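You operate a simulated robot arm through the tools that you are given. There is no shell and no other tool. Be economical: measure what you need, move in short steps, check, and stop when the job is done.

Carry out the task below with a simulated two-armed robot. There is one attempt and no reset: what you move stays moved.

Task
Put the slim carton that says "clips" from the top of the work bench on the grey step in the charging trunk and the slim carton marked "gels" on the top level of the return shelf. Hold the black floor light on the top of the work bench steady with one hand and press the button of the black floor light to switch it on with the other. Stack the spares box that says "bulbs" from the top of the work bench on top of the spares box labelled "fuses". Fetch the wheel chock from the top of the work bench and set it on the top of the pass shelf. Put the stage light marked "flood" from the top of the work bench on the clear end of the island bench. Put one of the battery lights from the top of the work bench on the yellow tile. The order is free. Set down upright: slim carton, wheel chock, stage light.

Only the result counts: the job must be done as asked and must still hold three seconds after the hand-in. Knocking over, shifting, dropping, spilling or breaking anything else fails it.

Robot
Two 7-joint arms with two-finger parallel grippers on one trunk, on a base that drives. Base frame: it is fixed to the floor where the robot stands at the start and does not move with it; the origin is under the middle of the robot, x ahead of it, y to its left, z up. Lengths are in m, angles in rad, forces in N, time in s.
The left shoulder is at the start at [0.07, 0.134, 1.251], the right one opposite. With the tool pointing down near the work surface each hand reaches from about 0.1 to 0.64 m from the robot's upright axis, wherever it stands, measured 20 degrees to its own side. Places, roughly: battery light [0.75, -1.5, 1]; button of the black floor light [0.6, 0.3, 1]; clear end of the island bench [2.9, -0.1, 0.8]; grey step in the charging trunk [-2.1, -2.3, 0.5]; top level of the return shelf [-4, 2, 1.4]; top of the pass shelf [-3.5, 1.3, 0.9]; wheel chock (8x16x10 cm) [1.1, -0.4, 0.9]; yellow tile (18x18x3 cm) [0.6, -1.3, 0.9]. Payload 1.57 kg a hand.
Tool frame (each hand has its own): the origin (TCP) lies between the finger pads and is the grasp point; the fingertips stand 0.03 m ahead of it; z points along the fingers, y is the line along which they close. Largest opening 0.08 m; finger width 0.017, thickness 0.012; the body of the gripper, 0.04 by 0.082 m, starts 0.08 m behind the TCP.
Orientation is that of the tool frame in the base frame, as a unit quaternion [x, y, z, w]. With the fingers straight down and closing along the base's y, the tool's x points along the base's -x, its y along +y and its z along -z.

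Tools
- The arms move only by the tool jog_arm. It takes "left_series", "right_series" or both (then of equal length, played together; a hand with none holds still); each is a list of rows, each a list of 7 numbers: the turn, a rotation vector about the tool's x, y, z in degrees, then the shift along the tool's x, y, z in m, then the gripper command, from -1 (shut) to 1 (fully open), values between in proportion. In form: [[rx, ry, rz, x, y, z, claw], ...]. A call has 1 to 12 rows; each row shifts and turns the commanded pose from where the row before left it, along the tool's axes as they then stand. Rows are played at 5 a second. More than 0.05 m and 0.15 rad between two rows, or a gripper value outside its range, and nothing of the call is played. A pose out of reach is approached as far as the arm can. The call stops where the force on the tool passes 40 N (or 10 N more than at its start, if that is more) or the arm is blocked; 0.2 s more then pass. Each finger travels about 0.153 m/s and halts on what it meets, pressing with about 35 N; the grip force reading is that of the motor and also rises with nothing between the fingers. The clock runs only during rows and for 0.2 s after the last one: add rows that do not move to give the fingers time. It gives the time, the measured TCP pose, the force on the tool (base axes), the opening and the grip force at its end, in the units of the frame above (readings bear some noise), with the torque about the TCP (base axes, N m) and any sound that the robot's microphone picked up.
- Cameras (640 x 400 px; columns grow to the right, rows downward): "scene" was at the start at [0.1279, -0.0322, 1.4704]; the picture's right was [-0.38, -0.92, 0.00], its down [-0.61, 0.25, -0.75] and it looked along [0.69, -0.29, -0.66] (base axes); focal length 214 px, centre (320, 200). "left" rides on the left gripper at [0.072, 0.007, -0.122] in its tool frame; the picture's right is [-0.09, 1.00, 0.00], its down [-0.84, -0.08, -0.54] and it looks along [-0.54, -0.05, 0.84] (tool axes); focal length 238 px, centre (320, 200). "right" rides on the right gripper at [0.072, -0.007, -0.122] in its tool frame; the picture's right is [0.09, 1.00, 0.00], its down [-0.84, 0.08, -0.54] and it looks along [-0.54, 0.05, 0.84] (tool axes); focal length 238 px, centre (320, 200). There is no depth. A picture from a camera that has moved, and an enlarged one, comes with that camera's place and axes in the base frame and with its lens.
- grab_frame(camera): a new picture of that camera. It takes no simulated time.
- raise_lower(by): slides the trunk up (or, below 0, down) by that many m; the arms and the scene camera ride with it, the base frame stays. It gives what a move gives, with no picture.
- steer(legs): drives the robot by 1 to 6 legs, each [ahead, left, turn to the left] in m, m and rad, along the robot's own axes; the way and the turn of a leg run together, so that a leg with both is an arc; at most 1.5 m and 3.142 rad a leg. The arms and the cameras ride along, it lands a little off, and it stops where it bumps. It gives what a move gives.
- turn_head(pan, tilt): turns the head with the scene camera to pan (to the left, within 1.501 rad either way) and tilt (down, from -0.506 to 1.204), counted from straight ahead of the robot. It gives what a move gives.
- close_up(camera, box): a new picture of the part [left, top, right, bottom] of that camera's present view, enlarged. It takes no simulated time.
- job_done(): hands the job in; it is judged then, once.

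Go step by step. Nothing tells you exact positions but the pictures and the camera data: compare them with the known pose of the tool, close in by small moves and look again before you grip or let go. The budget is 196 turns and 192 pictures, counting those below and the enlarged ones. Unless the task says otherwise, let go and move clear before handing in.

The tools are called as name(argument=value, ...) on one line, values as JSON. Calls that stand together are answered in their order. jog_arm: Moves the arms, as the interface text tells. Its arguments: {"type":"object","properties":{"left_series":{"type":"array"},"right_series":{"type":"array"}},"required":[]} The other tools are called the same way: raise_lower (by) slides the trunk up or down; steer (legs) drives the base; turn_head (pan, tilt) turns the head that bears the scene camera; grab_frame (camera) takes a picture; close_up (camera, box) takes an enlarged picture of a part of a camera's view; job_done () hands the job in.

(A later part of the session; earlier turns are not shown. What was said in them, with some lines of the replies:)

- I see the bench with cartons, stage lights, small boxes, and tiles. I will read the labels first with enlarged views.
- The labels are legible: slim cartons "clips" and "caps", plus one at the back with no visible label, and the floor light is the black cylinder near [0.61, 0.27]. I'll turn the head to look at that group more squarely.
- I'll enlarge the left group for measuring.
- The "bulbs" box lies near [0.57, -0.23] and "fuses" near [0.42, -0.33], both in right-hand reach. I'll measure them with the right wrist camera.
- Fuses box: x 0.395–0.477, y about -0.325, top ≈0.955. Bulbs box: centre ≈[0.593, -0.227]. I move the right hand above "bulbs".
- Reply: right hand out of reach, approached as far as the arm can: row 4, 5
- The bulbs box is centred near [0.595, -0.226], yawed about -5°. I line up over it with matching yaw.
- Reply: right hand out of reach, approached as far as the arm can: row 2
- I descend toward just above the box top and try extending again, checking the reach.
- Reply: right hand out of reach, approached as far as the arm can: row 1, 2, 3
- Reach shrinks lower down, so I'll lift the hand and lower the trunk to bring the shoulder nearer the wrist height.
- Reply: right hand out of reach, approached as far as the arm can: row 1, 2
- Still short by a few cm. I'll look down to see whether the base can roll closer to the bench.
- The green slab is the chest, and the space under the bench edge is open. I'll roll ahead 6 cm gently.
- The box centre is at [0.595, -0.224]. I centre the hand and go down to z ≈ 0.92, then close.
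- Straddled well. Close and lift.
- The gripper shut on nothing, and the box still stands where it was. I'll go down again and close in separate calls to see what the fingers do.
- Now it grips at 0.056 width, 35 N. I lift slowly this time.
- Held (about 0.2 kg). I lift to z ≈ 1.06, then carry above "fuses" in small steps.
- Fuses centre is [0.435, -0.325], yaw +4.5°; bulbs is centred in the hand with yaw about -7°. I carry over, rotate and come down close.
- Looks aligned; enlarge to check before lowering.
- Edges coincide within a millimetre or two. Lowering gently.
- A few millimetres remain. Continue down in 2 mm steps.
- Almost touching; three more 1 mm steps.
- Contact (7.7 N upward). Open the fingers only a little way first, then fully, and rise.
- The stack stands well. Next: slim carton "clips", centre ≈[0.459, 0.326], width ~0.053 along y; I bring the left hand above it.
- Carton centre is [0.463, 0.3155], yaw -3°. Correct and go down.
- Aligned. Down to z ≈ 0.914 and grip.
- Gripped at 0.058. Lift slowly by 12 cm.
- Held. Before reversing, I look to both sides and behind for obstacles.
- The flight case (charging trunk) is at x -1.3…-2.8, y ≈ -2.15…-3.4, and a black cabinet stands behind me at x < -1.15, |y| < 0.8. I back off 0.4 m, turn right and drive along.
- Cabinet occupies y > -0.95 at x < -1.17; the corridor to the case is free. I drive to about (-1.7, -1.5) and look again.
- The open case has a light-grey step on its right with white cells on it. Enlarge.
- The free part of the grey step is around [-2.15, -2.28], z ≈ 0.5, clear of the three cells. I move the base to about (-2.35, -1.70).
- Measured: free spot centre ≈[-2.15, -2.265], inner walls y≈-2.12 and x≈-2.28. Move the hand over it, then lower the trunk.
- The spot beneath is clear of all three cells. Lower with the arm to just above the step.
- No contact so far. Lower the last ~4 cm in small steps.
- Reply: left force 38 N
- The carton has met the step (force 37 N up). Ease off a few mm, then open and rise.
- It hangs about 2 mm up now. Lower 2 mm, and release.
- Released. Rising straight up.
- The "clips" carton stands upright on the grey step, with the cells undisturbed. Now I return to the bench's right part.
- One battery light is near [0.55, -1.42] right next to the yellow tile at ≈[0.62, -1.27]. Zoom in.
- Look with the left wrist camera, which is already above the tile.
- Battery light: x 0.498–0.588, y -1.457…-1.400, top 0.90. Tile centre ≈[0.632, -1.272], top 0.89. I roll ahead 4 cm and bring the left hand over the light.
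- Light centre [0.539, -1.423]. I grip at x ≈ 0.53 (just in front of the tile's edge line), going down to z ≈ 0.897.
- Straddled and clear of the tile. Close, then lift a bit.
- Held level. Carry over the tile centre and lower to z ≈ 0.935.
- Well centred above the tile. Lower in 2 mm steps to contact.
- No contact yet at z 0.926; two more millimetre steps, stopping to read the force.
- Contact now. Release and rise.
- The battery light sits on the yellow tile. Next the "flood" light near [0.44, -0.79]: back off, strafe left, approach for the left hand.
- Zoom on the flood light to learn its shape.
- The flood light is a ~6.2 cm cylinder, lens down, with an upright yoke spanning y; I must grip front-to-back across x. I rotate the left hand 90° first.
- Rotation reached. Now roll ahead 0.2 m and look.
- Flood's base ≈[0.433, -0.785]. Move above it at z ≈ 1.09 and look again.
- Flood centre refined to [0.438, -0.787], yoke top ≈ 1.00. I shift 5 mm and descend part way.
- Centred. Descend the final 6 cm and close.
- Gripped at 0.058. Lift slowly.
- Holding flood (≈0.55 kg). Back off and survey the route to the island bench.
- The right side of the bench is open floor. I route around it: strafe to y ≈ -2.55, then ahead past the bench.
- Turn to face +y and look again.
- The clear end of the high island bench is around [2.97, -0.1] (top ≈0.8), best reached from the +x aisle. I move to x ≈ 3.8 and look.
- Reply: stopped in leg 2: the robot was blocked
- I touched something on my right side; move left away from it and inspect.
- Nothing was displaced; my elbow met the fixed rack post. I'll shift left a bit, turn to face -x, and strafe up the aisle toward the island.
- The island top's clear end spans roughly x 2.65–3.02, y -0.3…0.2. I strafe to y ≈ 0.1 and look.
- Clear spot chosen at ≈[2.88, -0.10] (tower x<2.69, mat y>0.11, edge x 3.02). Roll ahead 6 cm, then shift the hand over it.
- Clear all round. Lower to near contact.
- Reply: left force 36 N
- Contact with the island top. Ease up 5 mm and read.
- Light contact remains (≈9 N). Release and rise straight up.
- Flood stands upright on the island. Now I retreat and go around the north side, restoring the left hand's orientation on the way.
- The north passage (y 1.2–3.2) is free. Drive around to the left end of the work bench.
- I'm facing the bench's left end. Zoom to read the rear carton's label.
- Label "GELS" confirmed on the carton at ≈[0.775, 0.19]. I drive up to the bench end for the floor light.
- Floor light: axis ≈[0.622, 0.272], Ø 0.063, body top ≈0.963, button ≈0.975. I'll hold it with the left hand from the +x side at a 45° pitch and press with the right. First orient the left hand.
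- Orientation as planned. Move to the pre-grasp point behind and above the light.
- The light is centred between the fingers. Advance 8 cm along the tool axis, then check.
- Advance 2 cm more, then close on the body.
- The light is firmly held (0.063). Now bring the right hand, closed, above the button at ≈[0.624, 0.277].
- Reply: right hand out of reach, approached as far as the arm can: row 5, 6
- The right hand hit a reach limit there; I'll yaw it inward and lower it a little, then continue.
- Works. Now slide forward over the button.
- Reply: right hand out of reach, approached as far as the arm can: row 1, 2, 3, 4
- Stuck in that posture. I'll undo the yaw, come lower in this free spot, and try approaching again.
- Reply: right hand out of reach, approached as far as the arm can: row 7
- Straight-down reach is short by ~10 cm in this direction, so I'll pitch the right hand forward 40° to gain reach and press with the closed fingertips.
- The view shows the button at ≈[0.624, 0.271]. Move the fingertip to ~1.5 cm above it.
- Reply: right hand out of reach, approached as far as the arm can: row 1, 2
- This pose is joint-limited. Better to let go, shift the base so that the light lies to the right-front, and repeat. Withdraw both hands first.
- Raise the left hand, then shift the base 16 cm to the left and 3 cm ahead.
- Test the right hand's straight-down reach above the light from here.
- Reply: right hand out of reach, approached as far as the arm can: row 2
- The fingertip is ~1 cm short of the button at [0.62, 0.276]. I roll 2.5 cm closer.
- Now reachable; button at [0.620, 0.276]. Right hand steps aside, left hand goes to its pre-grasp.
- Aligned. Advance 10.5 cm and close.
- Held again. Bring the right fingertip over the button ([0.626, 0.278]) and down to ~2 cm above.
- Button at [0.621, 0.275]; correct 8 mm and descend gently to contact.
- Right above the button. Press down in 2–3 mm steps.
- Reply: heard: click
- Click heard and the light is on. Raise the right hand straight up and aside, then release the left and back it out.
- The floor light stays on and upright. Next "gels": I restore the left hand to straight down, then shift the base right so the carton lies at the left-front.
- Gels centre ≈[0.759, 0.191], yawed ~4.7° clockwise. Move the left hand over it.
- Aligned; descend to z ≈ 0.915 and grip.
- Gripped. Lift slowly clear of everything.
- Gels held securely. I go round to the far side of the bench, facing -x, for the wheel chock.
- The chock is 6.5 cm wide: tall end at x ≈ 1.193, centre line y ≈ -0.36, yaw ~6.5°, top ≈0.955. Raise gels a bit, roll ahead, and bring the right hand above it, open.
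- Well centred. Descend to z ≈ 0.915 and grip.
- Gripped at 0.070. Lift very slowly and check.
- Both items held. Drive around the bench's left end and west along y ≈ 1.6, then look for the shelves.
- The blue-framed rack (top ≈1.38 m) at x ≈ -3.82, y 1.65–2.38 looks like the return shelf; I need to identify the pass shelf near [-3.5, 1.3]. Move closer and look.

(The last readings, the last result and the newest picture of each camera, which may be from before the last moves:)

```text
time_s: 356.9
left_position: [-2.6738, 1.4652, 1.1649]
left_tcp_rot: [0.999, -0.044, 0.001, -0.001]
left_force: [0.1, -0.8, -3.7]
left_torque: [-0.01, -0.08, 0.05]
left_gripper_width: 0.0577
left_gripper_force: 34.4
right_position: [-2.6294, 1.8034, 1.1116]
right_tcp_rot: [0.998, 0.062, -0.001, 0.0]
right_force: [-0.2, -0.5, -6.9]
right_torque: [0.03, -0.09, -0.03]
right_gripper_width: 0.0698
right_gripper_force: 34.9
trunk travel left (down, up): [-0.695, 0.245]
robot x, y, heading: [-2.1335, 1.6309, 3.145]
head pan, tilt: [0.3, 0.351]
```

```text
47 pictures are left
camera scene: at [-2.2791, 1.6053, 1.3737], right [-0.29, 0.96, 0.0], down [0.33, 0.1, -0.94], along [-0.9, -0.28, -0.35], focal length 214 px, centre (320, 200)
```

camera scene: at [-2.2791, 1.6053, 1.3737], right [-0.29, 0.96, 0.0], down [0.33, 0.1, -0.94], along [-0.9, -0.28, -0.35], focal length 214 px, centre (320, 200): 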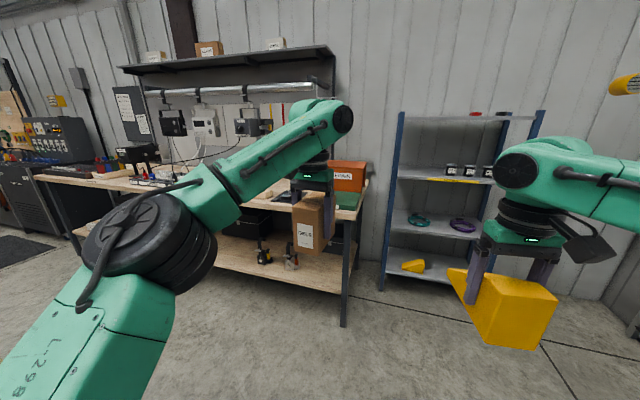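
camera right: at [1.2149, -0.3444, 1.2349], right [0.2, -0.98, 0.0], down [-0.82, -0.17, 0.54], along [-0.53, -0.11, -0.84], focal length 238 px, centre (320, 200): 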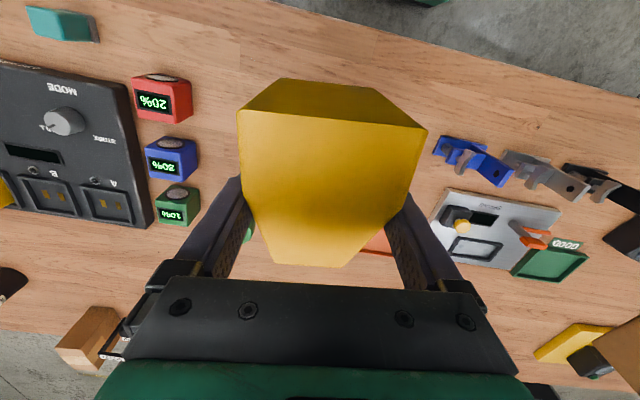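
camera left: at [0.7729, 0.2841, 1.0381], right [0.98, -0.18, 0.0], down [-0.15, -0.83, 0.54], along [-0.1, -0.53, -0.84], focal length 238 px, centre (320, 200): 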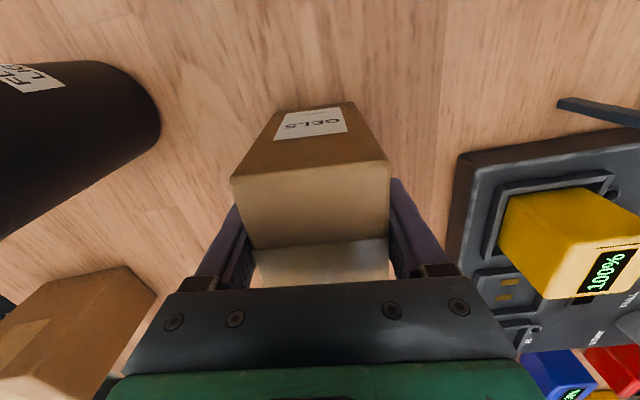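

close_up(camera="scene", box=[310, 100, 550, 250])

close_up(camera="scene", box=[20, 120, 320, 280])

```text
2.67 times, centred on (430, 175) of scene
camera zoom: at [-2.2791, 1.6053, 1.3737], right [-0.29, 0.96, 0.0], down [0.33, 0.1, -0.94], along [-0.9, -0.28, -0.35], focal length 572 px, centre (27, 267)
```

zoom: 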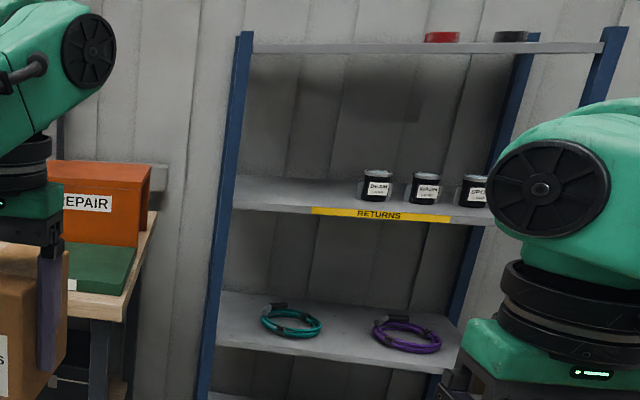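

```text
2.13 times, centred on (170, 200) of scene
camera zoom: at [-2.2791, 1.6053, 1.3737], right [-0.29, 0.96, 0.0], down [0.33, 0.1, -0.94], along [-0.9, -0.28, -0.35], focal length 458 px, centre (640, 200)
```

zoom: 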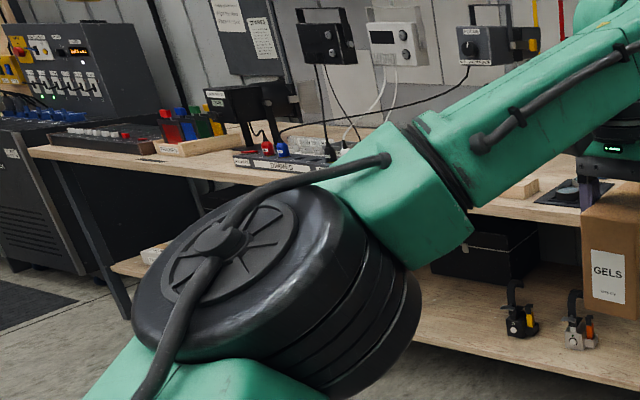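

The rack is labelled "RETURNS". Next to the REPAIR box is a green piece with a white label near [-3.5, 1.3]; I check its label after moving a little to the right.

steer(legs=[[0.25, -0.25, 0]])

grab_frame(camera="scene")

```text
time_s: 359.2
left_position: [-2.9255, 1.7156, 1.1654]
left_tcp_rot: [0.999, -0.045, 0.001, 0.0]
left_force: [-1.1, -0.1, -2.6]
left_torque: [0.01, -0.06, 0.0]
left_gripper_width: 0.0579
left_gripper_force: 34.6
right_position: [-2.8789, 2.0518, 1.1134]
right_tcp_rot: [0.998, 0.061, 0.0, -0.001]
right_force: [-0.2, 0.5, -6.2]
right_torque: [0.0, -0.11, 0.02]
right_gripper_width: 0.0698
right_gripper_force: 35.4
trunk travel left (down, up): [-0.695, 0.245]
robot x, y, heading: [-2.3885, 1.8805, 3.139]
head pan, tilt: [0.3, 0.351]
```

```text
44 pictures are left
camera scene: at [-2.5294, 1.8532, 1.3739], right [-0.29, 0.96, 0.0], down [0.33, 0.1, -0.94], along [-0.9, -0.28, -0.34], focal length 214 px, centre (320, 200)
```

scene: 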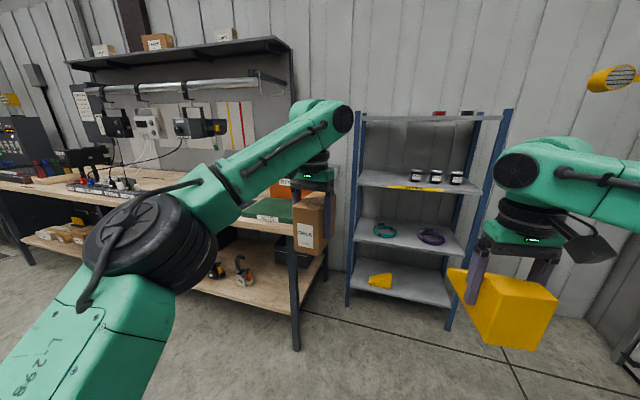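

close_up(camera="scene", box=[220, 170, 330, 240])

```text
5.71 times, centred on (275, 205) of scene
camera zoom: at [-2.5294, 1.8532, 1.3739], right [-0.29, 0.96, 0.0], down [0.33, 0.1, -0.94], along [-0.9, -0.28, -0.34], focal length 1226 px, centre (577, 171)
```

zoom: 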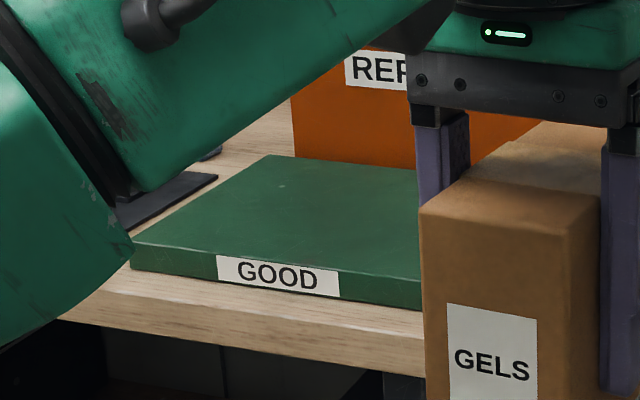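

The green "GOOD" platform at the bench end (≈x -3.5…-3.79, y 1.07…1.4, top ≈0.87–0.9) must be the pass shelf. I place the chock first; retract the left hand and look left for obstacles.

jog_arm(left_series=[[0, 0, 0, 0.02, 0, 0, -1], [0, 0, 0, 0.03, 0, 0, -1], [0, 0, 0, 0.03, 0, 0, -1], [0, 0, 0, 0.03, 0, 0, -1], [0, 0, 0, 0.03, 0, 0, -1], [0, 0, 0, 0.03, 0, 0, -1], [0, 0, 0, 0.02, 0, 0, -1], [0, 0, 0, 0, 0, 0, -1]])

turn_head(pan=1.3, tilt=0.5)

grab_frame(camera="scene")

```text
time_s: 361.0
left_position: [-2.737, 1.699, 1.1667]
left_tcp_rot: [0.999, -0.045, 0.001, 0.0]
left_force: [-0.4, -0.3, -3.0]
left_torque: [-0.01, -0.08, -0.01]
left_gripper_width: 0.0577
left_gripper_force: 35.6
right_position: [-2.8795, 2.0523, 1.1119]
right_tcp_rot: [0.998, 0.061, 0.0, 0.0]
right_force: [0.5, -0.6, -7.0]
right_torque: [-0.01, -0.04, 0.04]
right_gripper_width: 0.0699
right_gripper_force: 34.7
trunk travel left (down, up): [-0.695, 0.245]
robot x, y, heading: [-2.3906, 1.8806, 3.141]
head pan, tilt: [0.3, 0.351]
```

```text
time_s: 362.2
left_position: [-2.7374, 1.6992, 1.1659]
left_tcp_rot: [0.999, -0.045, 0.002, 0.0]
left_force: [0.6, -0.3, -3.4]
left_torque: [0.01, -0.05, 0.01]
left_gripper_width: 0.0581
left_gripper_force: 34.5
right_position: [-2.8795, 2.0533, 1.1111]
right_tcp_rot: [0.998, 0.061, 0.0, -0.001]
right_force: [0.1, -1.0, -7.6]
right_torque: [0.06, -0.05, 0.04]
right_gripper_width: 0.0699
right_gripper_force: 34.7
trunk travel left (down, up): [-0.695, 0.245]
robot x, y, heading: [-2.389, 1.8822, 3.138]
head pan, tilt: [1.3, 0.499]
```

```text
42 pictures are left
camera scene: at [-2.4658, 1.7939, 1.3602], right [-0.96, 0.27, 0.0], down [0.13, 0.46, -0.88], along [-0.24, -0.85, -0.48], focal length 214 px, centre (320, 200)
```

scene: 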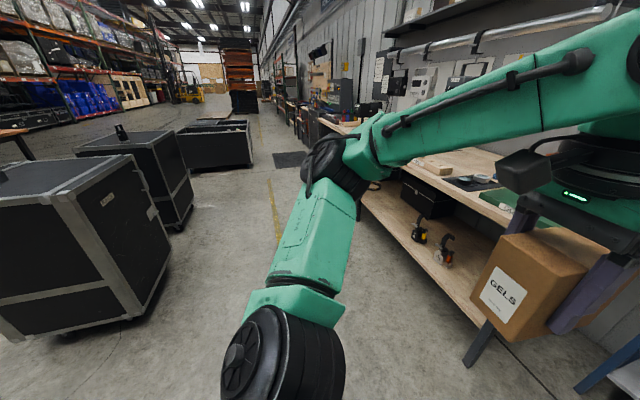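

The aisle is clear. Drive in front of the GOOD platform.

steer(legs=[[0, 0.82, 0], [0.66, 0, 0]])

turn_head(pan=-0.2, tilt=0.85)

grab_frame(camera="scene")

```text
time_s: 369.9
left_position: [-3.4045, 0.8867, 1.1667]
left_tcp_rot: [0.999, -0.049, 0.001, -0.001]
left_force: [-0.6, -0.6, -2.9]
left_torque: [-0.03, -0.07, 0.03]
left_gripper_width: 0.0577
left_gripper_force: 35.2
right_position: [-3.5431, 1.2419, 1.1113]
right_tcp_rot: [0.998, 0.058, -0.001, 0.0]
right_force: [0.2, 0.0, -6.4]
right_torque: [0.02, -0.11, 0.02]
right_gripper_width: 0.0698
right_gripper_force: 35.0
trunk travel left (down, up): [-0.695, 0.245]
robot x, y, heading: [-3.0579, 1.0679, 3.129]
head pan, tilt: [1.3, 0.499]
```

```text
time_s: 371.5
left_position: [-3.4053, 0.8861, 1.167]
left_tcp_rot: [0.999, -0.048, 0.001, 0.001]
left_force: [0.5, 0.4, -2.9]
left_torque: [0.03, -0.03, -0.01]
left_gripper_width: 0.0579
left_gripper_force: 35.2
right_position: [-3.5439, 1.2407, 1.1117]
right_tcp_rot: [0.998, 0.057, 0.0, 0.0]
right_force: [-0.4, 0.7, -7.5]
right_torque: [0.02, -0.09, -0.01]
right_gripper_width: 0.0697
right_gripper_force: 34.9
trunk travel left (down, up): [-0.695, 0.245]
robot x, y, heading: [-3.0568, 1.0669, 3.131]
head pan, tilt: [-0.201, 0.85]
```

```text
41 pictures are left
camera scene: at [-3.1836, 1.0824, 1.3301], right [0.21, 0.98, 0.0], down [0.74, -0.16, -0.66], along [-0.64, 0.14, -0.75], focal length 214 px, centre (320, 200)
```

scene: 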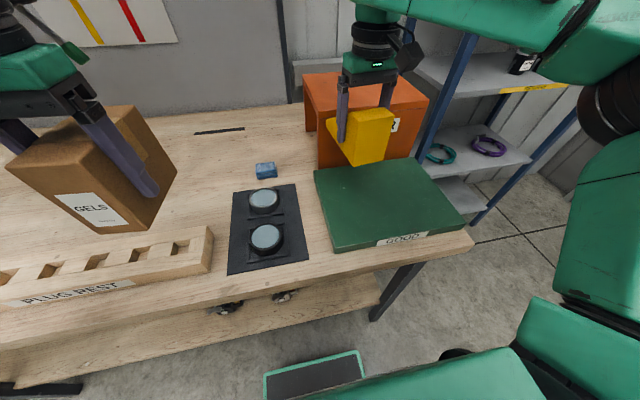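

The platform spans x -3.42…-3.70, y 1.175…1.51. I bring the chock above its centre and lower to just above it.

jog_arm(right_series=[[0, 0, 0, 0.0117, -0.0322, 0, -1], [0, 0, 0, 0.0117, -0.0322, 0, -1], [0, 0, 0, 0.0117, -0.0322, 0, -1], [0, 0, 0, 0, 0, 0.02, -1], [0, 0, 0, 0, 0, 0.03, -1], [0, 0, 0, 0, 0, 0.03, -1], [0, 0, 0, 0, 0, 0.03, -1], [0, 0, 0, 0, 0, 0.03, -1], [0, 0, 0, 0, 0, 0, -1]])

close_up(camera="scene", box=[280, 80, 480, 260])

```text
time_s: 373.4
left_position: [-3.3989, 0.885, 1.1673]
left_tcp_rot: [0.999, -0.049, -0.001, 0.0]
left_force: [-0.3, 0.0, -3.3]
left_torque: [0.01, -0.08, -0.01]
left_gripper_width: 0.0577
left_gripper_force: 35.4
right_position: [-3.5198, 1.342, 0.9845]
right_tcp_rot: [0.998, 0.058, -0.014, -0.002]
right_force: [12.6, -0.5, 19.2]
right_torque: [-0.82, -1.74, 0.34]
right_gripper_width: 0.0699
right_gripper_force: 35.1
trunk travel left (down, up): [-0.695, 0.245]
robot x, y, heading: [-3.0575, 1.0623, 3.132]
head pan, tilt: [-0.201, 0.85]
stopped in row 9 (right hand): the force on the tool passed its limit (the readings are from after the stop); the commanded pose is now the measured one
```

```text
2.22 times, centred on (380, 170) of scene
camera zoom: at [-3.177, 1.0814, 1.3312], right [0.21, 0.98, 0.0], down [0.73, -0.16, -0.66], along [-0.65, 0.14, -0.75], focal length 477 px, centre (187, 267)
```

zoom: 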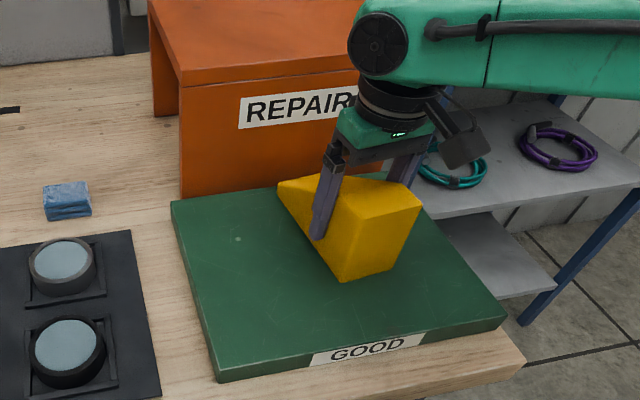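

Contact came earlier than expected (platform ≈0.93 high), and the chock's tip is near the back edge. I lift 3 cm, pull it 3.5 cm toward me, and look.

jog_arm(right_series=[[0, 0, 0, 0, 0, -0.01, -1], [0, 0, 0, 0, 0, -0.02, -1], [0, 0, 0, 0.015, 0, 0, -1], [0, 0, 0, 0.02, 0, 0, -1], [0, 0, 0, 0, 0, 0, -1]])

close_up(camera="scene", box=[280, 80, 480, 260])

grab_frame(camera="right")

```text
time_s: 374.6
left_position: [-3.4053, 0.8858, 1.1655]
left_tcp_rot: [0.999, -0.049, 0.002, 0.0]
left_force: [0.6, -0.1, -3.0]
left_torque: [0.01, -0.05, 0.01]
left_gripper_width: 0.0578
left_gripper_force: 34.9
right_position: [-3.4911, 1.346, 1.0097]
right_tcp_rot: [0.998, 0.058, -0.012, -0.002]
right_force: [0.6, 1.0, -7.2]
right_torque: [0.0, -0.05, 0.02]
right_gripper_width: 0.0697
right_gripper_force: 35.5
trunk travel left (down, up): [-0.695, 0.245]
robot x, y, heading: [-3.0587, 1.063, 3.132]
head pan, tilt: [-0.201, 0.85]
```

```text
2.22 times, centred on (380, 170) of scene
camera zoom: at [-3.1835, 1.0823, 1.3301], right [0.21, 0.98, 0.0], down [0.74, -0.16, -0.66], along [-0.64, 0.14, -0.75], focal length 477 px, centre (187, 267)
```

zoom: 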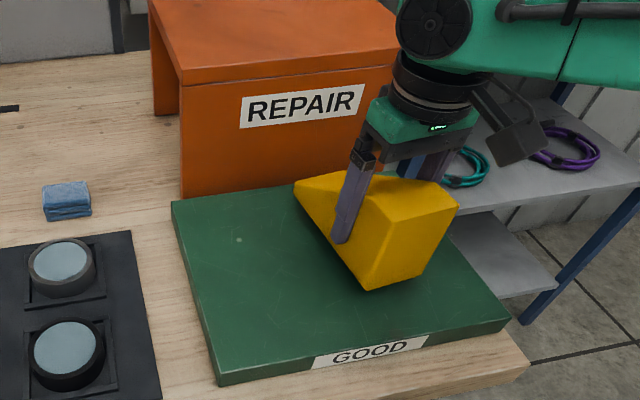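

```text
38 pictures are left
camera right: at [-3.4182, 1.3609, 1.1306], right [0.21, -0.98, -0.01], down [-0.81, -0.17, 0.56], along [-0.55, -0.11, -0.83], focal length 238 px, centre (320, 200)
```

right: 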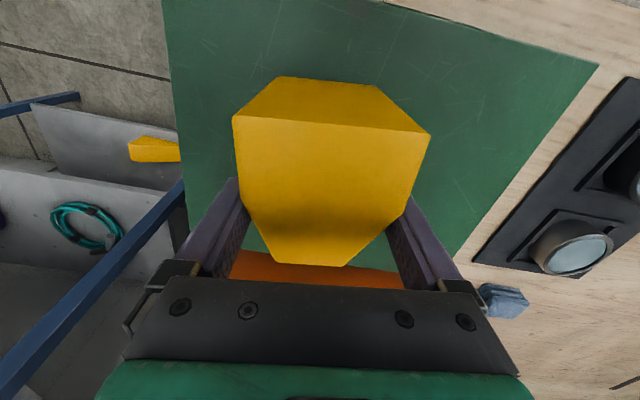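

Good margins now. Level the 1.4° tilt, shift 2 cm to the left, and lower gently.

jog_arm(right_series=[[0, 1.4, 0, 0, 0.01, 0, -1], [0, 0, 0, 0, 0.01, 0, -1], [0, 0, 0, 0, 0, 0.008, -1], [0, 0, 0, 0, 0, 0.006, -1], [0, 0, 0, 0, 0, 0.004, -1], [0, 0, 0, 0, 0, 0, -1]])

```text
time_s: 376.0
left_position: [-3.4055, 0.8867, 1.1653]
left_tcp_rot: [0.999, -0.049, 0.002, 0.001]
left_force: [0.0, -0.2, -3.7]
left_torque: [-0.01, -0.05, 0.03]
left_gripper_width: 0.0578
left_gripper_force: 35.2
right_position: [-3.4883, 1.3269, 0.9909]
right_tcp_rot: [0.998, 0.057, 0.0, -0.003]
right_force: [1.1, -0.1, -7.2]
right_torque: [-0.06, -0.11, 0.0]
right_gripper_width: 0.07
right_gripper_force: 35.3
trunk travel left (down, up): [-0.695, 0.245]
robot x, y, heading: [-3.0535, 1.0642, 3.134]
head pan, tilt: [-0.201, 0.85]
```

jog_arm(right_series=[[0, 0, 0, 0, 0, 0.004, -1], [0, 0, 0, 0, 0, 0.003, -1], [0, 0, 0, 0, 0, 0.002, -1]])

```text
time_s: 376.8
left_position: [-3.4017, 0.8863, 1.1672]
left_tcp_rot: [0.999, -0.048, 0.0, -0.001]
left_force: [0.6, 0.7, -3.2]
left_torque: [-0.04, -0.07, -0.01]
left_gripper_width: 0.058
left_gripper_force: 35.1
right_position: [-3.4871, 1.3273, 0.984]
right_tcp_rot: [0.998, 0.058, -0.003, -0.004]
right_force: [3.0, 3.6, 9.6]
right_torque: [-0.64, 1.41, -0.17]
right_gripper_width: 0.0695
right_gripper_force: 35.3
trunk travel left (down, up): [-0.695, 0.245]
robot x, y, heading: [-3.0553, 1.0641, 3.132]
head pan, tilt: [-0.201, 0.85]
```

Contact made with the platform. Release and rise.

jog_arm(right_series=[[0, 0, 0, 0, 0, 0, 0.85], [0, 0, 0, 0, 0, 0, 1], [0, 0, 0, 0, 0, 0, 1], [0, 0, 0, 0, 0, -0.02, 1], [0, 0, 0, 0, 0, -0.03, 1], [0, 0, 0, 0, 0, -0.04, 1], [0, 0, 0, 0, 0, -0.04, 1], [0, 0, 0, 0, 0, -0.04, 1], [0, 0, 0, 0, 0, 0, 1]])

close_up(camera="scene", box=[280, 80, 480, 260])

```text
time_s: 378.8
left_position: [-3.4031, 0.8867, 1.1654]
left_tcp_rot: [0.999, -0.049, 0.001, 0.0]
left_force: [-0.7, 0.5, -2.7]
left_torque: [0.01, -0.06, -0.02]
left_gripper_width: 0.0579
left_gripper_force: 35.2
right_position: [-3.4878, 1.3259, 1.1521]
right_tcp_rot: [0.998, 0.058, -0.001, -0.003]
right_force: [-0.2, 0.6, 0.3]
right_torque: [0.03, 0.02, 0.02]
right_gripper_width: 0.0799
right_gripper_force: 0.0
trunk travel left (down, up): [-0.695, 0.245]
robot x, y, heading: [-3.0534, 1.0653, 3.13]
head pan, tilt: [-0.201, 0.85]
```

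```text
2.22 times, centred on (380, 170) of scene
camera zoom: at [-3.1827, 1.0826, 1.3302], right [0.21, 0.98, 0.0], down [0.73, -0.16, -0.66], along [-0.64, 0.14, -0.75], focal length 477 px, centre (187, 267)
```

zoom: 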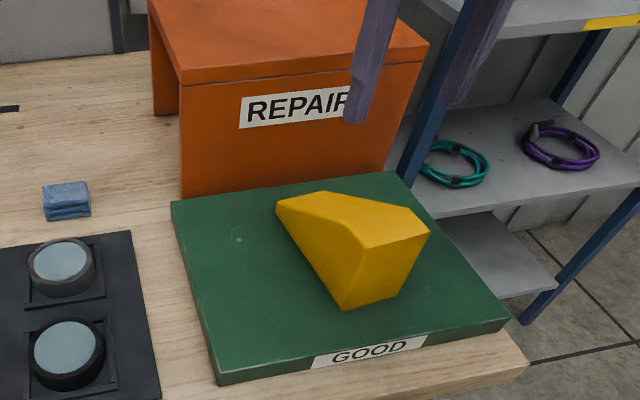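

The chock rests upright on the GOOD platform. Back away, raise the trunk fully, lift the left hand and test its forward reach at z ≈ 1.48; right hand retracts.

steer(legs=[[-0.6, 0, 0], [0, -0.97, 0]])

raise_lower(by=0.24)

jog_arm(left_series=[[0, 0, 0, 0, 0, -0.02, -1], [0, 0, 0, 0, 0, -0.03, -1], [0, 0, 0, 0, 0, -0.03, -1], [0, 0, 0, -0.02, 0, 0, -1], [0, 0, 0, -0.03, 0, 0, -1], [0, 0, 0, -0.03, 0, 0, -1], [0, 0, 0, -0.03, 0, 0, -1], [0, 0, 0, 0, 0, 0, -1]], right_series=[[0, 0, 0, 0.03, 0, 0, -1], [0, 0, 0, 0.03, 0, 0, -1], [0, 0, 0, 0.03, 0, 0, -1], [0, 0, 0, 0.03, 0, 0, -1], [0, 0, 0, 0.03, 0, 0, -1], [0, 0, 0, 0.03, 0, 0, -1], [0, 0, 0, 0, 0, 0, -1], [0, 0, 0, 0, 0, 0, -1]])

turn_head(pan=0.1, tilt=0.2)

grab_frame(camera="scene")

```text
time_s: 386.9
left_position: [-2.7912, 1.8536, 1.166]
left_tcp_rot: [0.999, -0.047, 0.001, -0.001]
left_force: [-0.9, 0.1, -2.1]
left_torque: [0.0, -0.05, -0.01]
left_gripper_width: 0.0577
left_gripper_force: 34.8
right_position: [-2.8764, 2.2937, 1.1539]
right_tcp_rot: [0.998, 0.06, -0.001, -0.004]
right_force: [-0.2, 0.4, -0.6]
right_torque: [0.01, -0.02, 0.0]
right_gripper_width: 0.0801
right_gripper_force: 0.0
trunk travel left (down, up): [-0.695, 0.245]
robot x, y, heading: [-2.441, 2.0333, 3.134]
head pan, tilt: [-0.201, 0.85]
```

```text
time_s: 389.4
left_position: [-2.7914, 1.8542, 1.4058]
left_tcp_rot: [0.999, -0.047, 0.0, 0.0]
left_force: [0.0, 0.2, -3.0]
left_torque: [-0.02, -0.03, -0.04]
left_gripper_width: 0.0577
left_gripper_force: 35.0
right_position: [-2.8762, 2.2932, 1.3927]
right_tcp_rot: [0.998, 0.059, -0.001, -0.002]
right_force: [-0.4, 0.0, -0.3]
right_torque: [0.0, -0.02, -0.01]
right_gripper_width: 0.0799
right_gripper_force: 0.1
trunk travel left (down, up): [-0.935, 0.005]
robot x, y, heading: [-2.4447, 2.0358, 3.135]
head pan, tilt: [-0.201, 0.85]
```

```text
time_s: 391.1
left_position: [-2.9022, 1.8645, 1.4843]
left_tcp_rot: [0.999, -0.046, 0.001, 0.001]
left_force: [-0.3, 1.0, -3.5]
left_torque: [0.0, -0.03, -0.01]
left_gripper_width: 0.0581
left_gripper_force: 34.8
right_position: [-2.6977, 2.3142, 1.3923]
right_tcp_rot: [0.998, 0.059, 0.0, -0.002]
right_force: [-0.4, -0.2, 0.4]
right_torque: [0.02, -0.05, 0.0]
right_gripper_width: 0.0004
right_gripper_force: 21.2
trunk travel left (down, up): [-0.935, 0.005]
robot x, y, heading: [-2.4446, 2.0374, 3.133]
head pan, tilt: [-0.201, 0.85]
```

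```text
time_s: 392.2
left_position: [-2.9016, 1.865, 1.4863]
left_tcp_rot: [0.999, -0.046, 0.0, -0.001]
left_force: [0.0, -0.7, -1.9]
left_torque: [0.04, -0.01, -0.01]
left_gripper_width: 0.0577
left_gripper_force: 34.4
right_position: [-2.6972, 2.3155, 1.3931]
right_tcp_rot: [0.998, 0.059, -0.001, -0.002]
right_force: [-0.5, 0.1, -0.9]
right_torque: [-0.02, 0.03, -0.04]
right_gripper_width: 0.0001
right_gripper_force: 21.2
trunk travel left (down, up): [-0.935, 0.005]
robot x, y, heading: [-2.4435, 2.036, 3.133]
head pan, tilt: [0.099, 0.201]
```

```text
36 pictures are left
camera scene: at [-2.5866, 2.0267, 1.6279], right [-0.09, 1.0, 0.0], down [0.2, 0.02, -0.98], along [-0.98, -0.09, -0.2], focal length 214 px, centre (320, 200)
```

scene: 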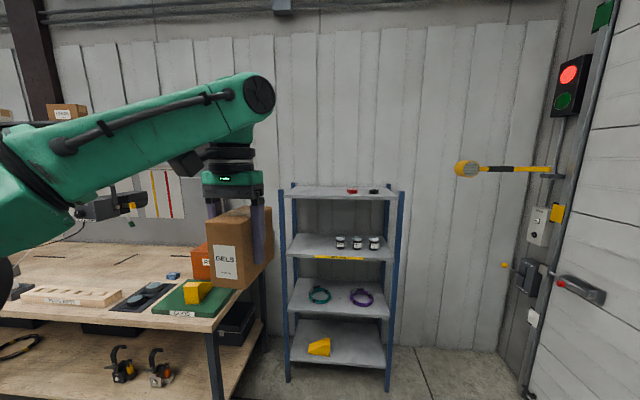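

Rack top shelf: front x ≈ -3.835, top z ≈ 1.405, rolls at y ≥ 2.1. Target for gels ≈[-3.98, 1.865]. Lift 3 cm more and drive in.

jog_arm(left_series=[[0, 0, 0, 0, 0, -0.015, -1], [0, 0, 0, 0, 0, -0.015, -1], [0, 0, 0, 0, 0, 0, -1]])

steer(legs=[[0.85, 0, 0]])

turn_head(pan=0.35, tilt=0.4)

grab_frame(camera="scene")

```text
time_s: 393.0
left_position: [-2.9018, 1.8641, 1.509]
left_tcp_rot: [0.999, -0.047, -0.002, -0.001]
left_force: [0.9, -1.0, -2.6]
left_torque: [-0.01, -0.07, 0.0]
left_gripper_width: 0.0578
left_gripper_force: 35.1
left hand out of reach, approached as far as the arm can: row 2
right_position: [-2.6984, 2.3154, 1.3937]
right_tcp_rot: [0.998, 0.06, 0.0, -0.004]
right_force: [0.1, -0.5, 1.7]
right_torque: [0.0, 0.0, -0.03]
right_gripper_width: 0.0002
right_gripper_force: 21.3
trunk travel left (down, up): [-0.935, 0.005]
robot x, y, heading: [-2.4433, 2.0364, 3.135]
head pan, tilt: [0.099, 0.201]
```

```text
time_s: 397.5
left_position: [-3.7438, 1.8682, 1.5101]
left_tcp_rot: [0.999, -0.046, -0.001, 0.0]
left_force: [0.6, -0.3, -2.7]
left_torque: [0.01, -0.02, -0.04]
left_gripper_width: 0.0577
left_gripper_force: 34.9
right_position: [-3.5412, 2.3211, 1.3933]
right_tcp_rot: [0.998, 0.06, -0.001, -0.002]
right_force: [0.1, 0.3, -0.2]
right_torque: [0.01, 0.02, -0.01]
right_gripper_width: 0.0
right_gripper_force: 21.4
trunk travel left (down, up): [-0.935, 0.005]
robot x, y, heading: [-3.2899, 2.0412, 3.132]
head pan, tilt: [0.099, 0.201]
```

```text
time_s: 398.2
left_position: [-3.7447, 1.8698, 1.5095]
left_tcp_rot: [0.999, -0.046, 0.0, 0.0]
left_force: [-0.5, 0.1, -2.3]
left_torque: [-0.01, -0.04, 0.01]
left_gripper_width: 0.0577
left_gripper_force: 35.1
right_position: [-3.5431, 2.3214, 1.3943]
right_tcp_rot: [0.998, 0.06, -0.001, -0.002]
right_force: [0.2, 0.0, -0.4]
right_torque: [0.01, 0.01, 0.01]
right_gripper_width: 0.0
right_gripper_force: 21.0
trunk travel left (down, up): [-0.935, 0.005]
robot x, y, heading: [-3.2906, 2.0392, 3.138]
head pan, tilt: [0.351, 0.4]
```

```text
35 pictures are left
camera scene: at [-3.4258, 2.0093, 1.6095], right [-0.34, 0.94, 0.0], down [0.37, 0.13, -0.92], along [-0.87, -0.31, -0.39], focal length 214 px, centre (320, 200)
```

scene: 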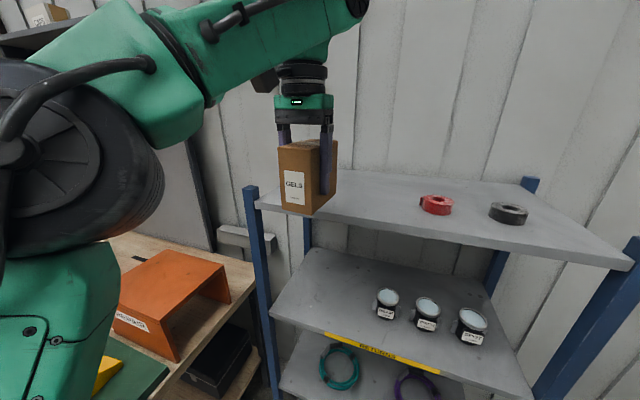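

Path is clear: drive the last 21 cm so the carton is over the shelf.

steer(legs=[[0.215, 0, 0]])

grab_frame(camera="scene")

grab_frame(camera="left")

```text
time_s: 399.9
left_position: [-3.953, 1.8726, 1.5117]
left_tcp_rot: [0.999, -0.047, -0.003, 0.0]
left_force: [0.8, -0.5, -2.1]
left_torque: [0.01, -0.04, -0.03]
left_gripper_width: 0.0578
left_gripper_force: 35.3
right_position: [-3.7512, 2.3231, 1.3934]
right_tcp_rot: [0.998, 0.059, -0.003, -0.004]
right_force: [0.8, 0.9, -0.6]
right_torque: [-0.01, -0.02, 0.01]
right_gripper_width: 0.0003
right_gripper_force: 21.4
trunk travel left (down, up): [-0.935, 0.005]
robot x, y, heading: [-3.4999, 2.0414, 3.132]
head pan, tilt: [0.351, 0.4]
```

```text
34 pictures are left
camera scene: at [-3.6333, 2.0111, 1.61], right [-0.34, 0.94, 0.0], down [0.36, 0.13, -0.92], along [-0.87, -0.31, -0.39], focal length 214 px, centre (320, 200)
```

scene: 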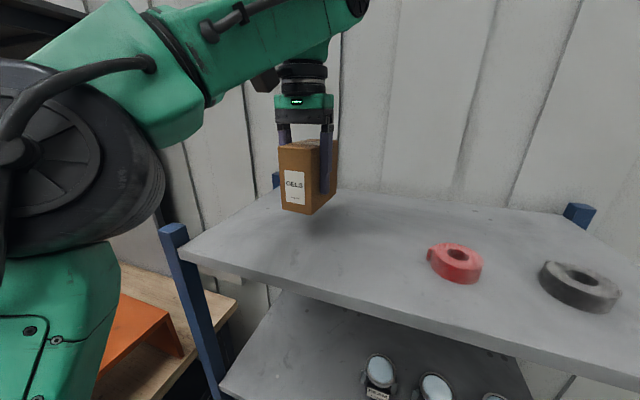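

```text
33 pictures are left
camera left: at [-3.8809, 1.8594, 1.633], right [-0.19, -0.98, 0.0], down [-0.82, 0.16, 0.55], along [-0.54, 0.1, -0.84], focal length 238 px, centre (320, 200)
```

left: 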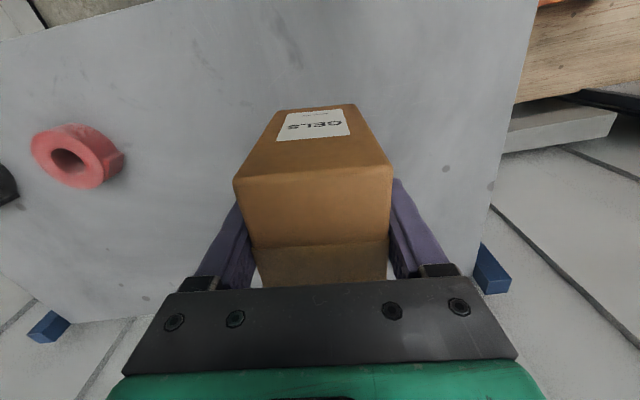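

Well inside the shelf, clear of the rolls. Lower slowly.

jog_arm(left_series=[[0, 0, 0, 0, 0, 0.012, -1], [0, 0, 0, 0, 0, 0.012, -1], [0, 0, 0, 0, 0, 0.006, -1], [0, 0, 0, 0, 0, 0, -1]])

close_up(camera="scene", box=[240, 110, 380, 250])

```text
time_s: 400.9
left_position: [-3.9607, 1.8725, 1.4774]
left_tcp_rot: [0.999, -0.047, 0.0, 0.0]
left_force: [0.7, -0.8, -3.7]
left_torque: [-0.03, -0.07, -0.01]
left_gripper_width: 0.0577
left_gripper_force: 35.4
right_position: [-3.7568, 2.3237, 1.392]
right_tcp_rot: [0.998, 0.059, -0.001, -0.003]
right_force: [0.5, -1.0, -0.2]
right_torque: [-0.01, 0.0, 0.02]
right_gripper_width: 0.0
right_gripper_force: 21.1
trunk travel left (down, up): [-0.935, 0.005]
robot x, y, heading: [-3.5013, 2.0433, 3.132]
head pan, tilt: [0.351, 0.4]
```

```text
2.86 times, centred on (310, 180) of scene
camera zoom: at [-3.6417, 2.0115, 1.6092], right [-0.34, 0.94, 0.0], down [0.37, 0.13, -0.92], along [-0.87, -0.31, -0.39], focal length 613 px, centre (349, 257)
```

zoom: 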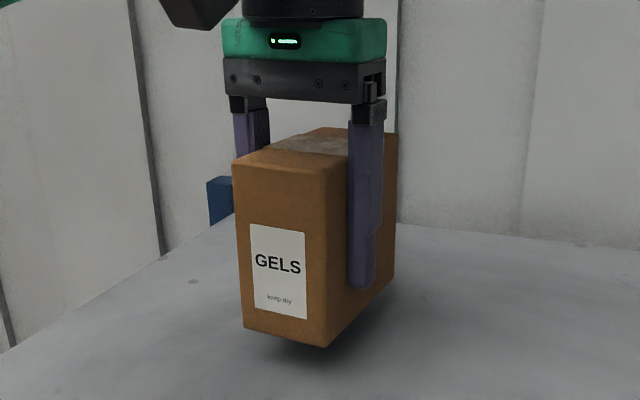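

About 1 cm remains; continue in small steps.

jog_arm(left_series=[[0, 0, 0, 0, 0, 0.003, -1], [0, 0, 0, 0, 0, 0.003, -1], [0, 0, 0, 0, 0, 0.002, -1]])

```text
time_s: 401.7
left_position: [-3.9595, 1.8717, 1.4711]
left_tcp_rot: [0.999, -0.048, -0.001, 0.0]
left_force: [0.0, 0.7, -3.2]
left_torque: [0.02, -0.07, -0.01]
left_gripper_width: 0.0577
left_gripper_force: 34.7
right_position: [-3.7561, 2.3221, 1.3922]
right_tcp_rot: [0.998, 0.059, -0.002, -0.002]
right_force: [0.8, -0.5, -0.5]
right_torque: [-0.02, 0.0, -0.02]
right_gripper_width: 0.0
right_gripper_force: 21.2
trunk travel left (down, up): [-0.935, 0.005]
robot x, y, heading: [-3.4975, 2.0399, 3.132]
head pan, tilt: [0.351, 0.4]
```

jog_arm(left_series=[[0, 0, 0, 0, 0, 0.003, -1], [0, 0, 0, 0, 0, 0.002, -1], [0, 0, 0, 0, 0, 0.002, -1]])

```text
time_s: 402.5
left_position: [-3.9595, 1.8725, 1.4638]
left_tcp_rot: [0.999, -0.048, -0.001, 0.0]
left_force: [-0.2, 0.7, -2.6]
left_torque: [-0.02, -0.06, -0.03]
left_gripper_width: 0.0581
left_gripper_force: 35.0
right_position: [-3.7563, 2.3232, 1.3941]
right_tcp_rot: [0.998, 0.059, -0.001, -0.002]
right_force: [0.3, 0.9, -0.1]
right_torque: [-0.03, -0.01, 0.01]
right_gripper_width: 0.0
right_gripper_force: 21.0
trunk travel left (down, up): [-0.935, 0.005]
robot x, y, heading: [-3.4977, 2.042, 3.134]
head pan, tilt: [0.351, 0.4]
```

jog_arm(left_series=[[0, 0, 0, 0, 0, 0.002, -1], [0, 0, 0, 0, 0, 0.002, -1]])

close_up(camera="scene", box=[270, 160, 350, 230])

```text
time_s: 403.1
left_position: [-3.9586, 1.8725, 1.4603]
left_tcp_rot: [0.999, -0.048, 0.0, 0.0]
left_force: [-0.4, 0.2, -2.9]
left_torque: [0.03, -0.05, 0.0]
left_gripper_width: 0.0579
left_gripper_force: 34.8
right_position: [-3.7555, 2.3228, 1.3933]
right_tcp_rot: [0.998, 0.06, -0.001, -0.002]
right_force: [0.2, 0.5, -0.1]
right_torque: [0.0, -0.03, -0.01]
right_gripper_width: 0.0
right_gripper_force: 21.0
trunk travel left (down, up): [-0.935, 0.005]
robot x, y, heading: [-3.5022, 2.0458, 3.134]
head pan, tilt: [0.351, 0.4]
```

```text
5.71 times, centred on (310, 195) of scene
camera zoom: at [-3.6403, 2.0108, 1.6093], right [-0.34, 0.94, 0.0], down [0.37, 0.13, -0.92], along [-0.87, -0.31, -0.39], focal length 1226 px, centre (377, 229)
```

zoom: 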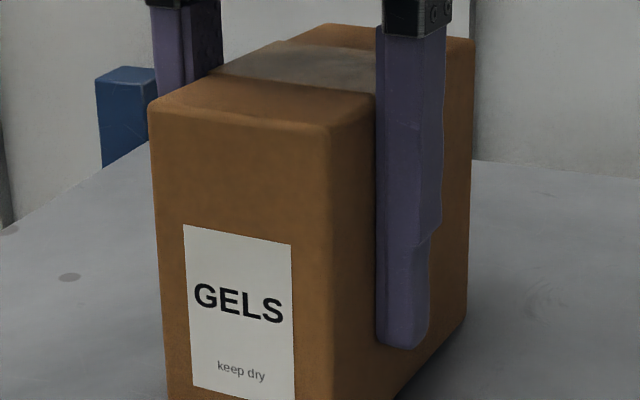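

Very close now. Two more 2 mm steps.

jog_arm(left_series=[[0, 0, 0, 0, 0, 0.002, -1], [0, 0, 0, 0, 0, 0.002, -1]])

```text
time_s: 403.7
left_position: [-3.9581, 1.8722, 1.4559]
left_tcp_rot: [0.999, -0.048, -0.002, 0.0]
left_force: [-1.3, -0.6, 1.4]
left_torque: [-0.14, 0.33, -0.03]
left_gripper_width: 0.0578
left_gripper_force: 35.5
right_position: [-3.7544, 2.3228, 1.3924]
right_tcp_rot: [0.998, 0.06, -0.001, -0.003]
right_force: [0.6, -0.4, -0.4]
right_torque: [0.01, -0.03, 0.01]
right_gripper_width: 0.0002
right_gripper_force: 21.0
trunk travel left (down, up): [-0.935, 0.005]
robot x, y, heading: [-3.4979, 2.0418, 3.133]
head pan, tilt: [0.351, 0.4]
```

Contact. Release and raise the hand.

jog_arm(left_series=[[0, 0, 0, 0, 0, 0.001, -1], [0, 0, 0, 0, 0, 0, 0.7], [0, 0, 0, 0, 0, 0, 1], [0, 0, 0, 0, 0, 0, 1], [0, 0, 0, 0, 0, -0.015, 1], [0, 0, 0, 0, 0, -0.025, 1], [0, 0, 0, 0, 0, -0.015, 1], [0, 0, 0, 0, 0, 0, 1]])

grab_frame(camera="left")

```text
time_s: 405.5
left_position: [-3.9579, 1.8724, 1.5112]
left_tcp_rot: [0.999, -0.048, -0.002, 0.0]
left_force: [0.0, 0.2, 1.4]
left_torque: [-0.01, 0.02, 0.01]
left_gripper_width: 0.0799
left_gripper_force: 0.0
right_position: [-3.7547, 2.3233, 1.3929]
right_tcp_rot: [0.998, 0.059, -0.001, -0.002]
right_force: [-1.5, -0.6, 0.3]
right_torque: [0.0, 0.01, 0.0]
right_gripper_width: 0.0001
right_gripper_force: 21.6
trunk travel left (down, up): [-0.935, 0.005]
robot x, y, heading: [-3.5025, 2.0448, 3.132]
head pan, tilt: [0.351, 0.4]
```

```text
30 pictures are left
camera left: at [-3.8864, 1.8599, 1.6326], right [-0.19, -0.98, 0.0], down [-0.82, 0.16, 0.55], along [-0.54, 0.1, -0.84], focal length 238 px, centre (320, 200)
```

left: 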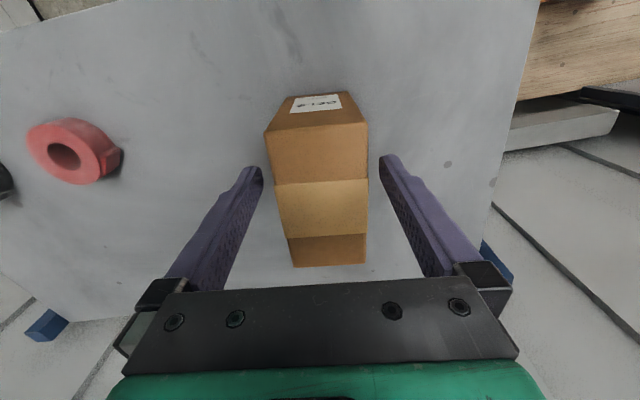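

Released; fingertips are still slightly below the carton's top. Try rising further, then withdraw straight back along the carton's axis.

jog_arm(left_series=[[0, 0, 0, 0.005, 0, -0.015, 1], [0, 0, 0, 0.01, 0, -0.01, 1], [0, 0, 0, 0.02, 0, -0.01, 1], [0, 0, 0, 0.03, 0, 0, 1], [0, 0, 0, 0.03, 0, 0, 1], [0, 0, 0, 0.03, 0, 0, 1], [0, 0, 0, 0, 0, 0, 1]])

grab_frame(camera="scene")

```text
time_s: 407.1
left_position: [-3.8675, 1.8633, 1.5185]
left_tcp_rot: [0.999, -0.048, -0.001, 0.0]
left_force: [0.8, 0.1, -0.1]
left_torque: [0.0, 0.0, 0.0]
left_gripper_width: 0.08
left_gripper_force: 0.0
left hand out of reach, approached as far as the arm can: row 1, 2, 6
right_position: [-3.7558, 2.3242, 1.3924]
right_tcp_rot: [0.998, 0.059, 0.0, -0.003]
right_force: [-0.9, 0.2, 0.8]
right_torque: [-0.02, -0.01, -0.02]
right_gripper_width: 0.0001
right_gripper_force: 21.3
trunk travel left (down, up): [-0.935, 0.005]
robot x, y, heading: [-3.5041, 2.042, 3.135]
head pan, tilt: [0.351, 0.4]
```

```text
29 pictures are left
camera scene: at [-3.6404, 2.012, 1.6093], right [-0.34, 0.94, 0.0], down [0.37, 0.13, -0.92], along [-0.87, -0.31, -0.39], focal length 214 px, centre (320, 200)
```

scene: 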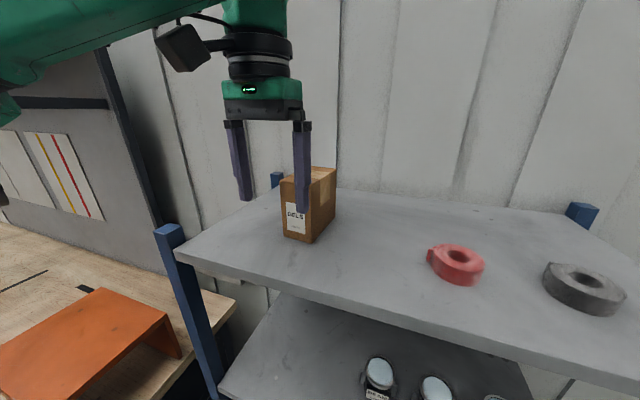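

"Gels" stands upright on the top level. Reverse clear and take a final look.

steer(legs=[[-0.8, 0, 0]])

grab_frame(camera="scene")

```text
time_s: 411.4
left_position: [-3.0723, 1.8568, 1.5189]
left_tcp_rot: [0.999, -0.047, 0.0, 0.0]
left_force: [-0.7, 0.1, -0.3]
left_torque: [0.0, -0.02, 0.02]
left_gripper_width: 0.0801
left_gripper_force: 0.1
right_position: [-2.9619, 2.3168, 1.3925]
right_tcp_rot: [0.998, 0.059, 0.0, -0.002]
right_force: [0.2, -0.1, -0.2]
right_torque: [-0.02, -0.03, 0.01]
right_gripper_width: 0.0002
right_gripper_force: 20.6
trunk travel left (down, up): [-0.935, 0.005]
robot x, y, heading: [-2.7043, 2.0378, 3.137]
head pan, tilt: [0.351, 0.4]
```

```text
28 pictures are left
camera scene: at [-2.846, 2.0052, 1.6092], right [-0.34, 0.94, 0.0], down [0.37, 0.13, -0.92], along [-0.87, -0.31, -0.39], focal length 214 px, centre (320, 200)
```

scene: 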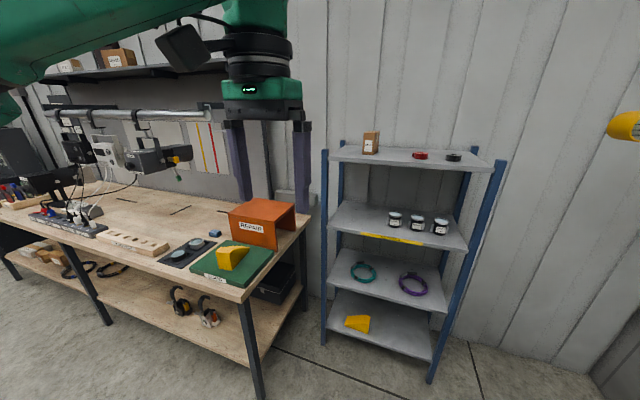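

Both shelves look right. I turn around for one last check of the work bench.

steer(legs=[[0.0, 0, 2.7]])

turn_head(pan=0.0, tilt=0.25)

close_up(camera="scene", box=[200, 130, 440, 250])

```text
time_s: 418.1
left_position: [-2.3009, 2.0378, 1.5192]
left_tcp_rot: [0.271, 0.963, 0.0, 0.001]
left_force: [0.2, 0.2, 0.3]
left_torque: [0.01, -0.01, 0.0]
left_gripper_width: 0.0798
left_gripper_force: 0.0
right_position: [-2.6031, 1.6723, 1.3912]
right_tcp_rot: [0.166, 0.986, -0.002, 0.0]
right_force: [0.5, 0.5, 0.2]
right_torque: [-0.05, 0.02, 0.0]
right_gripper_width: 0.0002
right_gripper_force: 21.4
trunk travel left (down, up): [-0.935, 0.005]
robot x, y, heading: [-2.706, 2.0377, -0.459]
head pan, tilt: [0.351, 0.4]
```

```text
time_s: 418.9
left_position: [-2.3018, 2.0369, 1.5179]
left_tcp_rot: [0.271, 0.963, 0.0, 0.001]
left_force: [-0.3, -0.3, -0.4]
left_torque: [0.0, 0.01, 0.01]
left_gripper_width: 0.0801
left_gripper_force: 0.1
right_position: [-2.6021, 1.6729, 1.3926]
right_tcp_rot: [0.167, 0.986, -0.003, 0.0]
right_force: [-0.2, -0.4, 0.4]
right_torque: [0.01, -0.03, 0.02]
right_gripper_width: 0.0
right_gripper_force: 21.5
trunk travel left (down, up): [-0.935, 0.005]
robot x, y, heading: [-2.7074, 2.0394, -0.46]
head pan, tilt: [0.0, 0.25]
```

```text
2.67 times, centred on (320, 190) of scene
camera zoom: at [-2.5781, 1.9722, 1.6234], right [-0.44, -0.9, 0.0], down [-0.22, 0.11, -0.97], along [0.87, -0.43, -0.25], focal length 572 px, centre (320, 227)
```

zoom: 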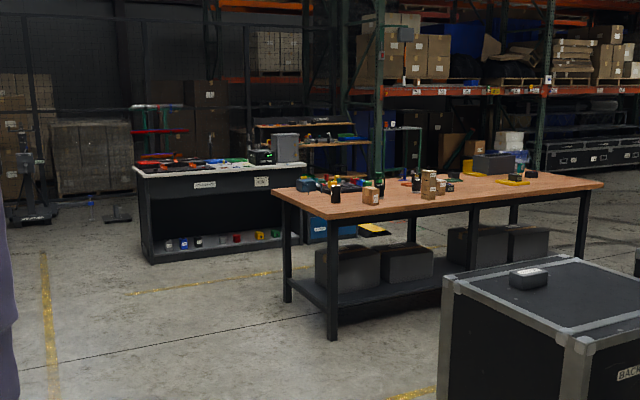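

The bench looks undisturbed and the bulbs-on-fuses stack is still standing. All the tasks are finished and both hands are clear, so I'm handing in.

job_done()

```text
The job is handed in.
```

The job is handed in and all seven parts were carried out; no score came back.

- **Clips carton:** it stands upright on the grey step in the charging trunk.
- **Gels carton:** it stands upright on the top level of the return shelf.
- **Black floor light:** I held it with the left hand and pressed the button with the right. It clicked and lit up, and it was still lit when I last saw it up close.
- **Spares boxes:** "bulbs" is stacked on "fuses" and was still standing at the last look.
- **Wheel chock:** it is upright on the green "GOOD" platform at the end of the light-prep bench. Nothing was labelled "pass shelf". I chose this one because it was at the place you gave and "good" fits "pass".
- **Stage light "flood":** it stands upright on the clear end of the island bench.
- **Battery light:** one is on the yellow tile.

On the way to the island my right side bumped something, probably the rack post. I saw nothing knocked over or moved.
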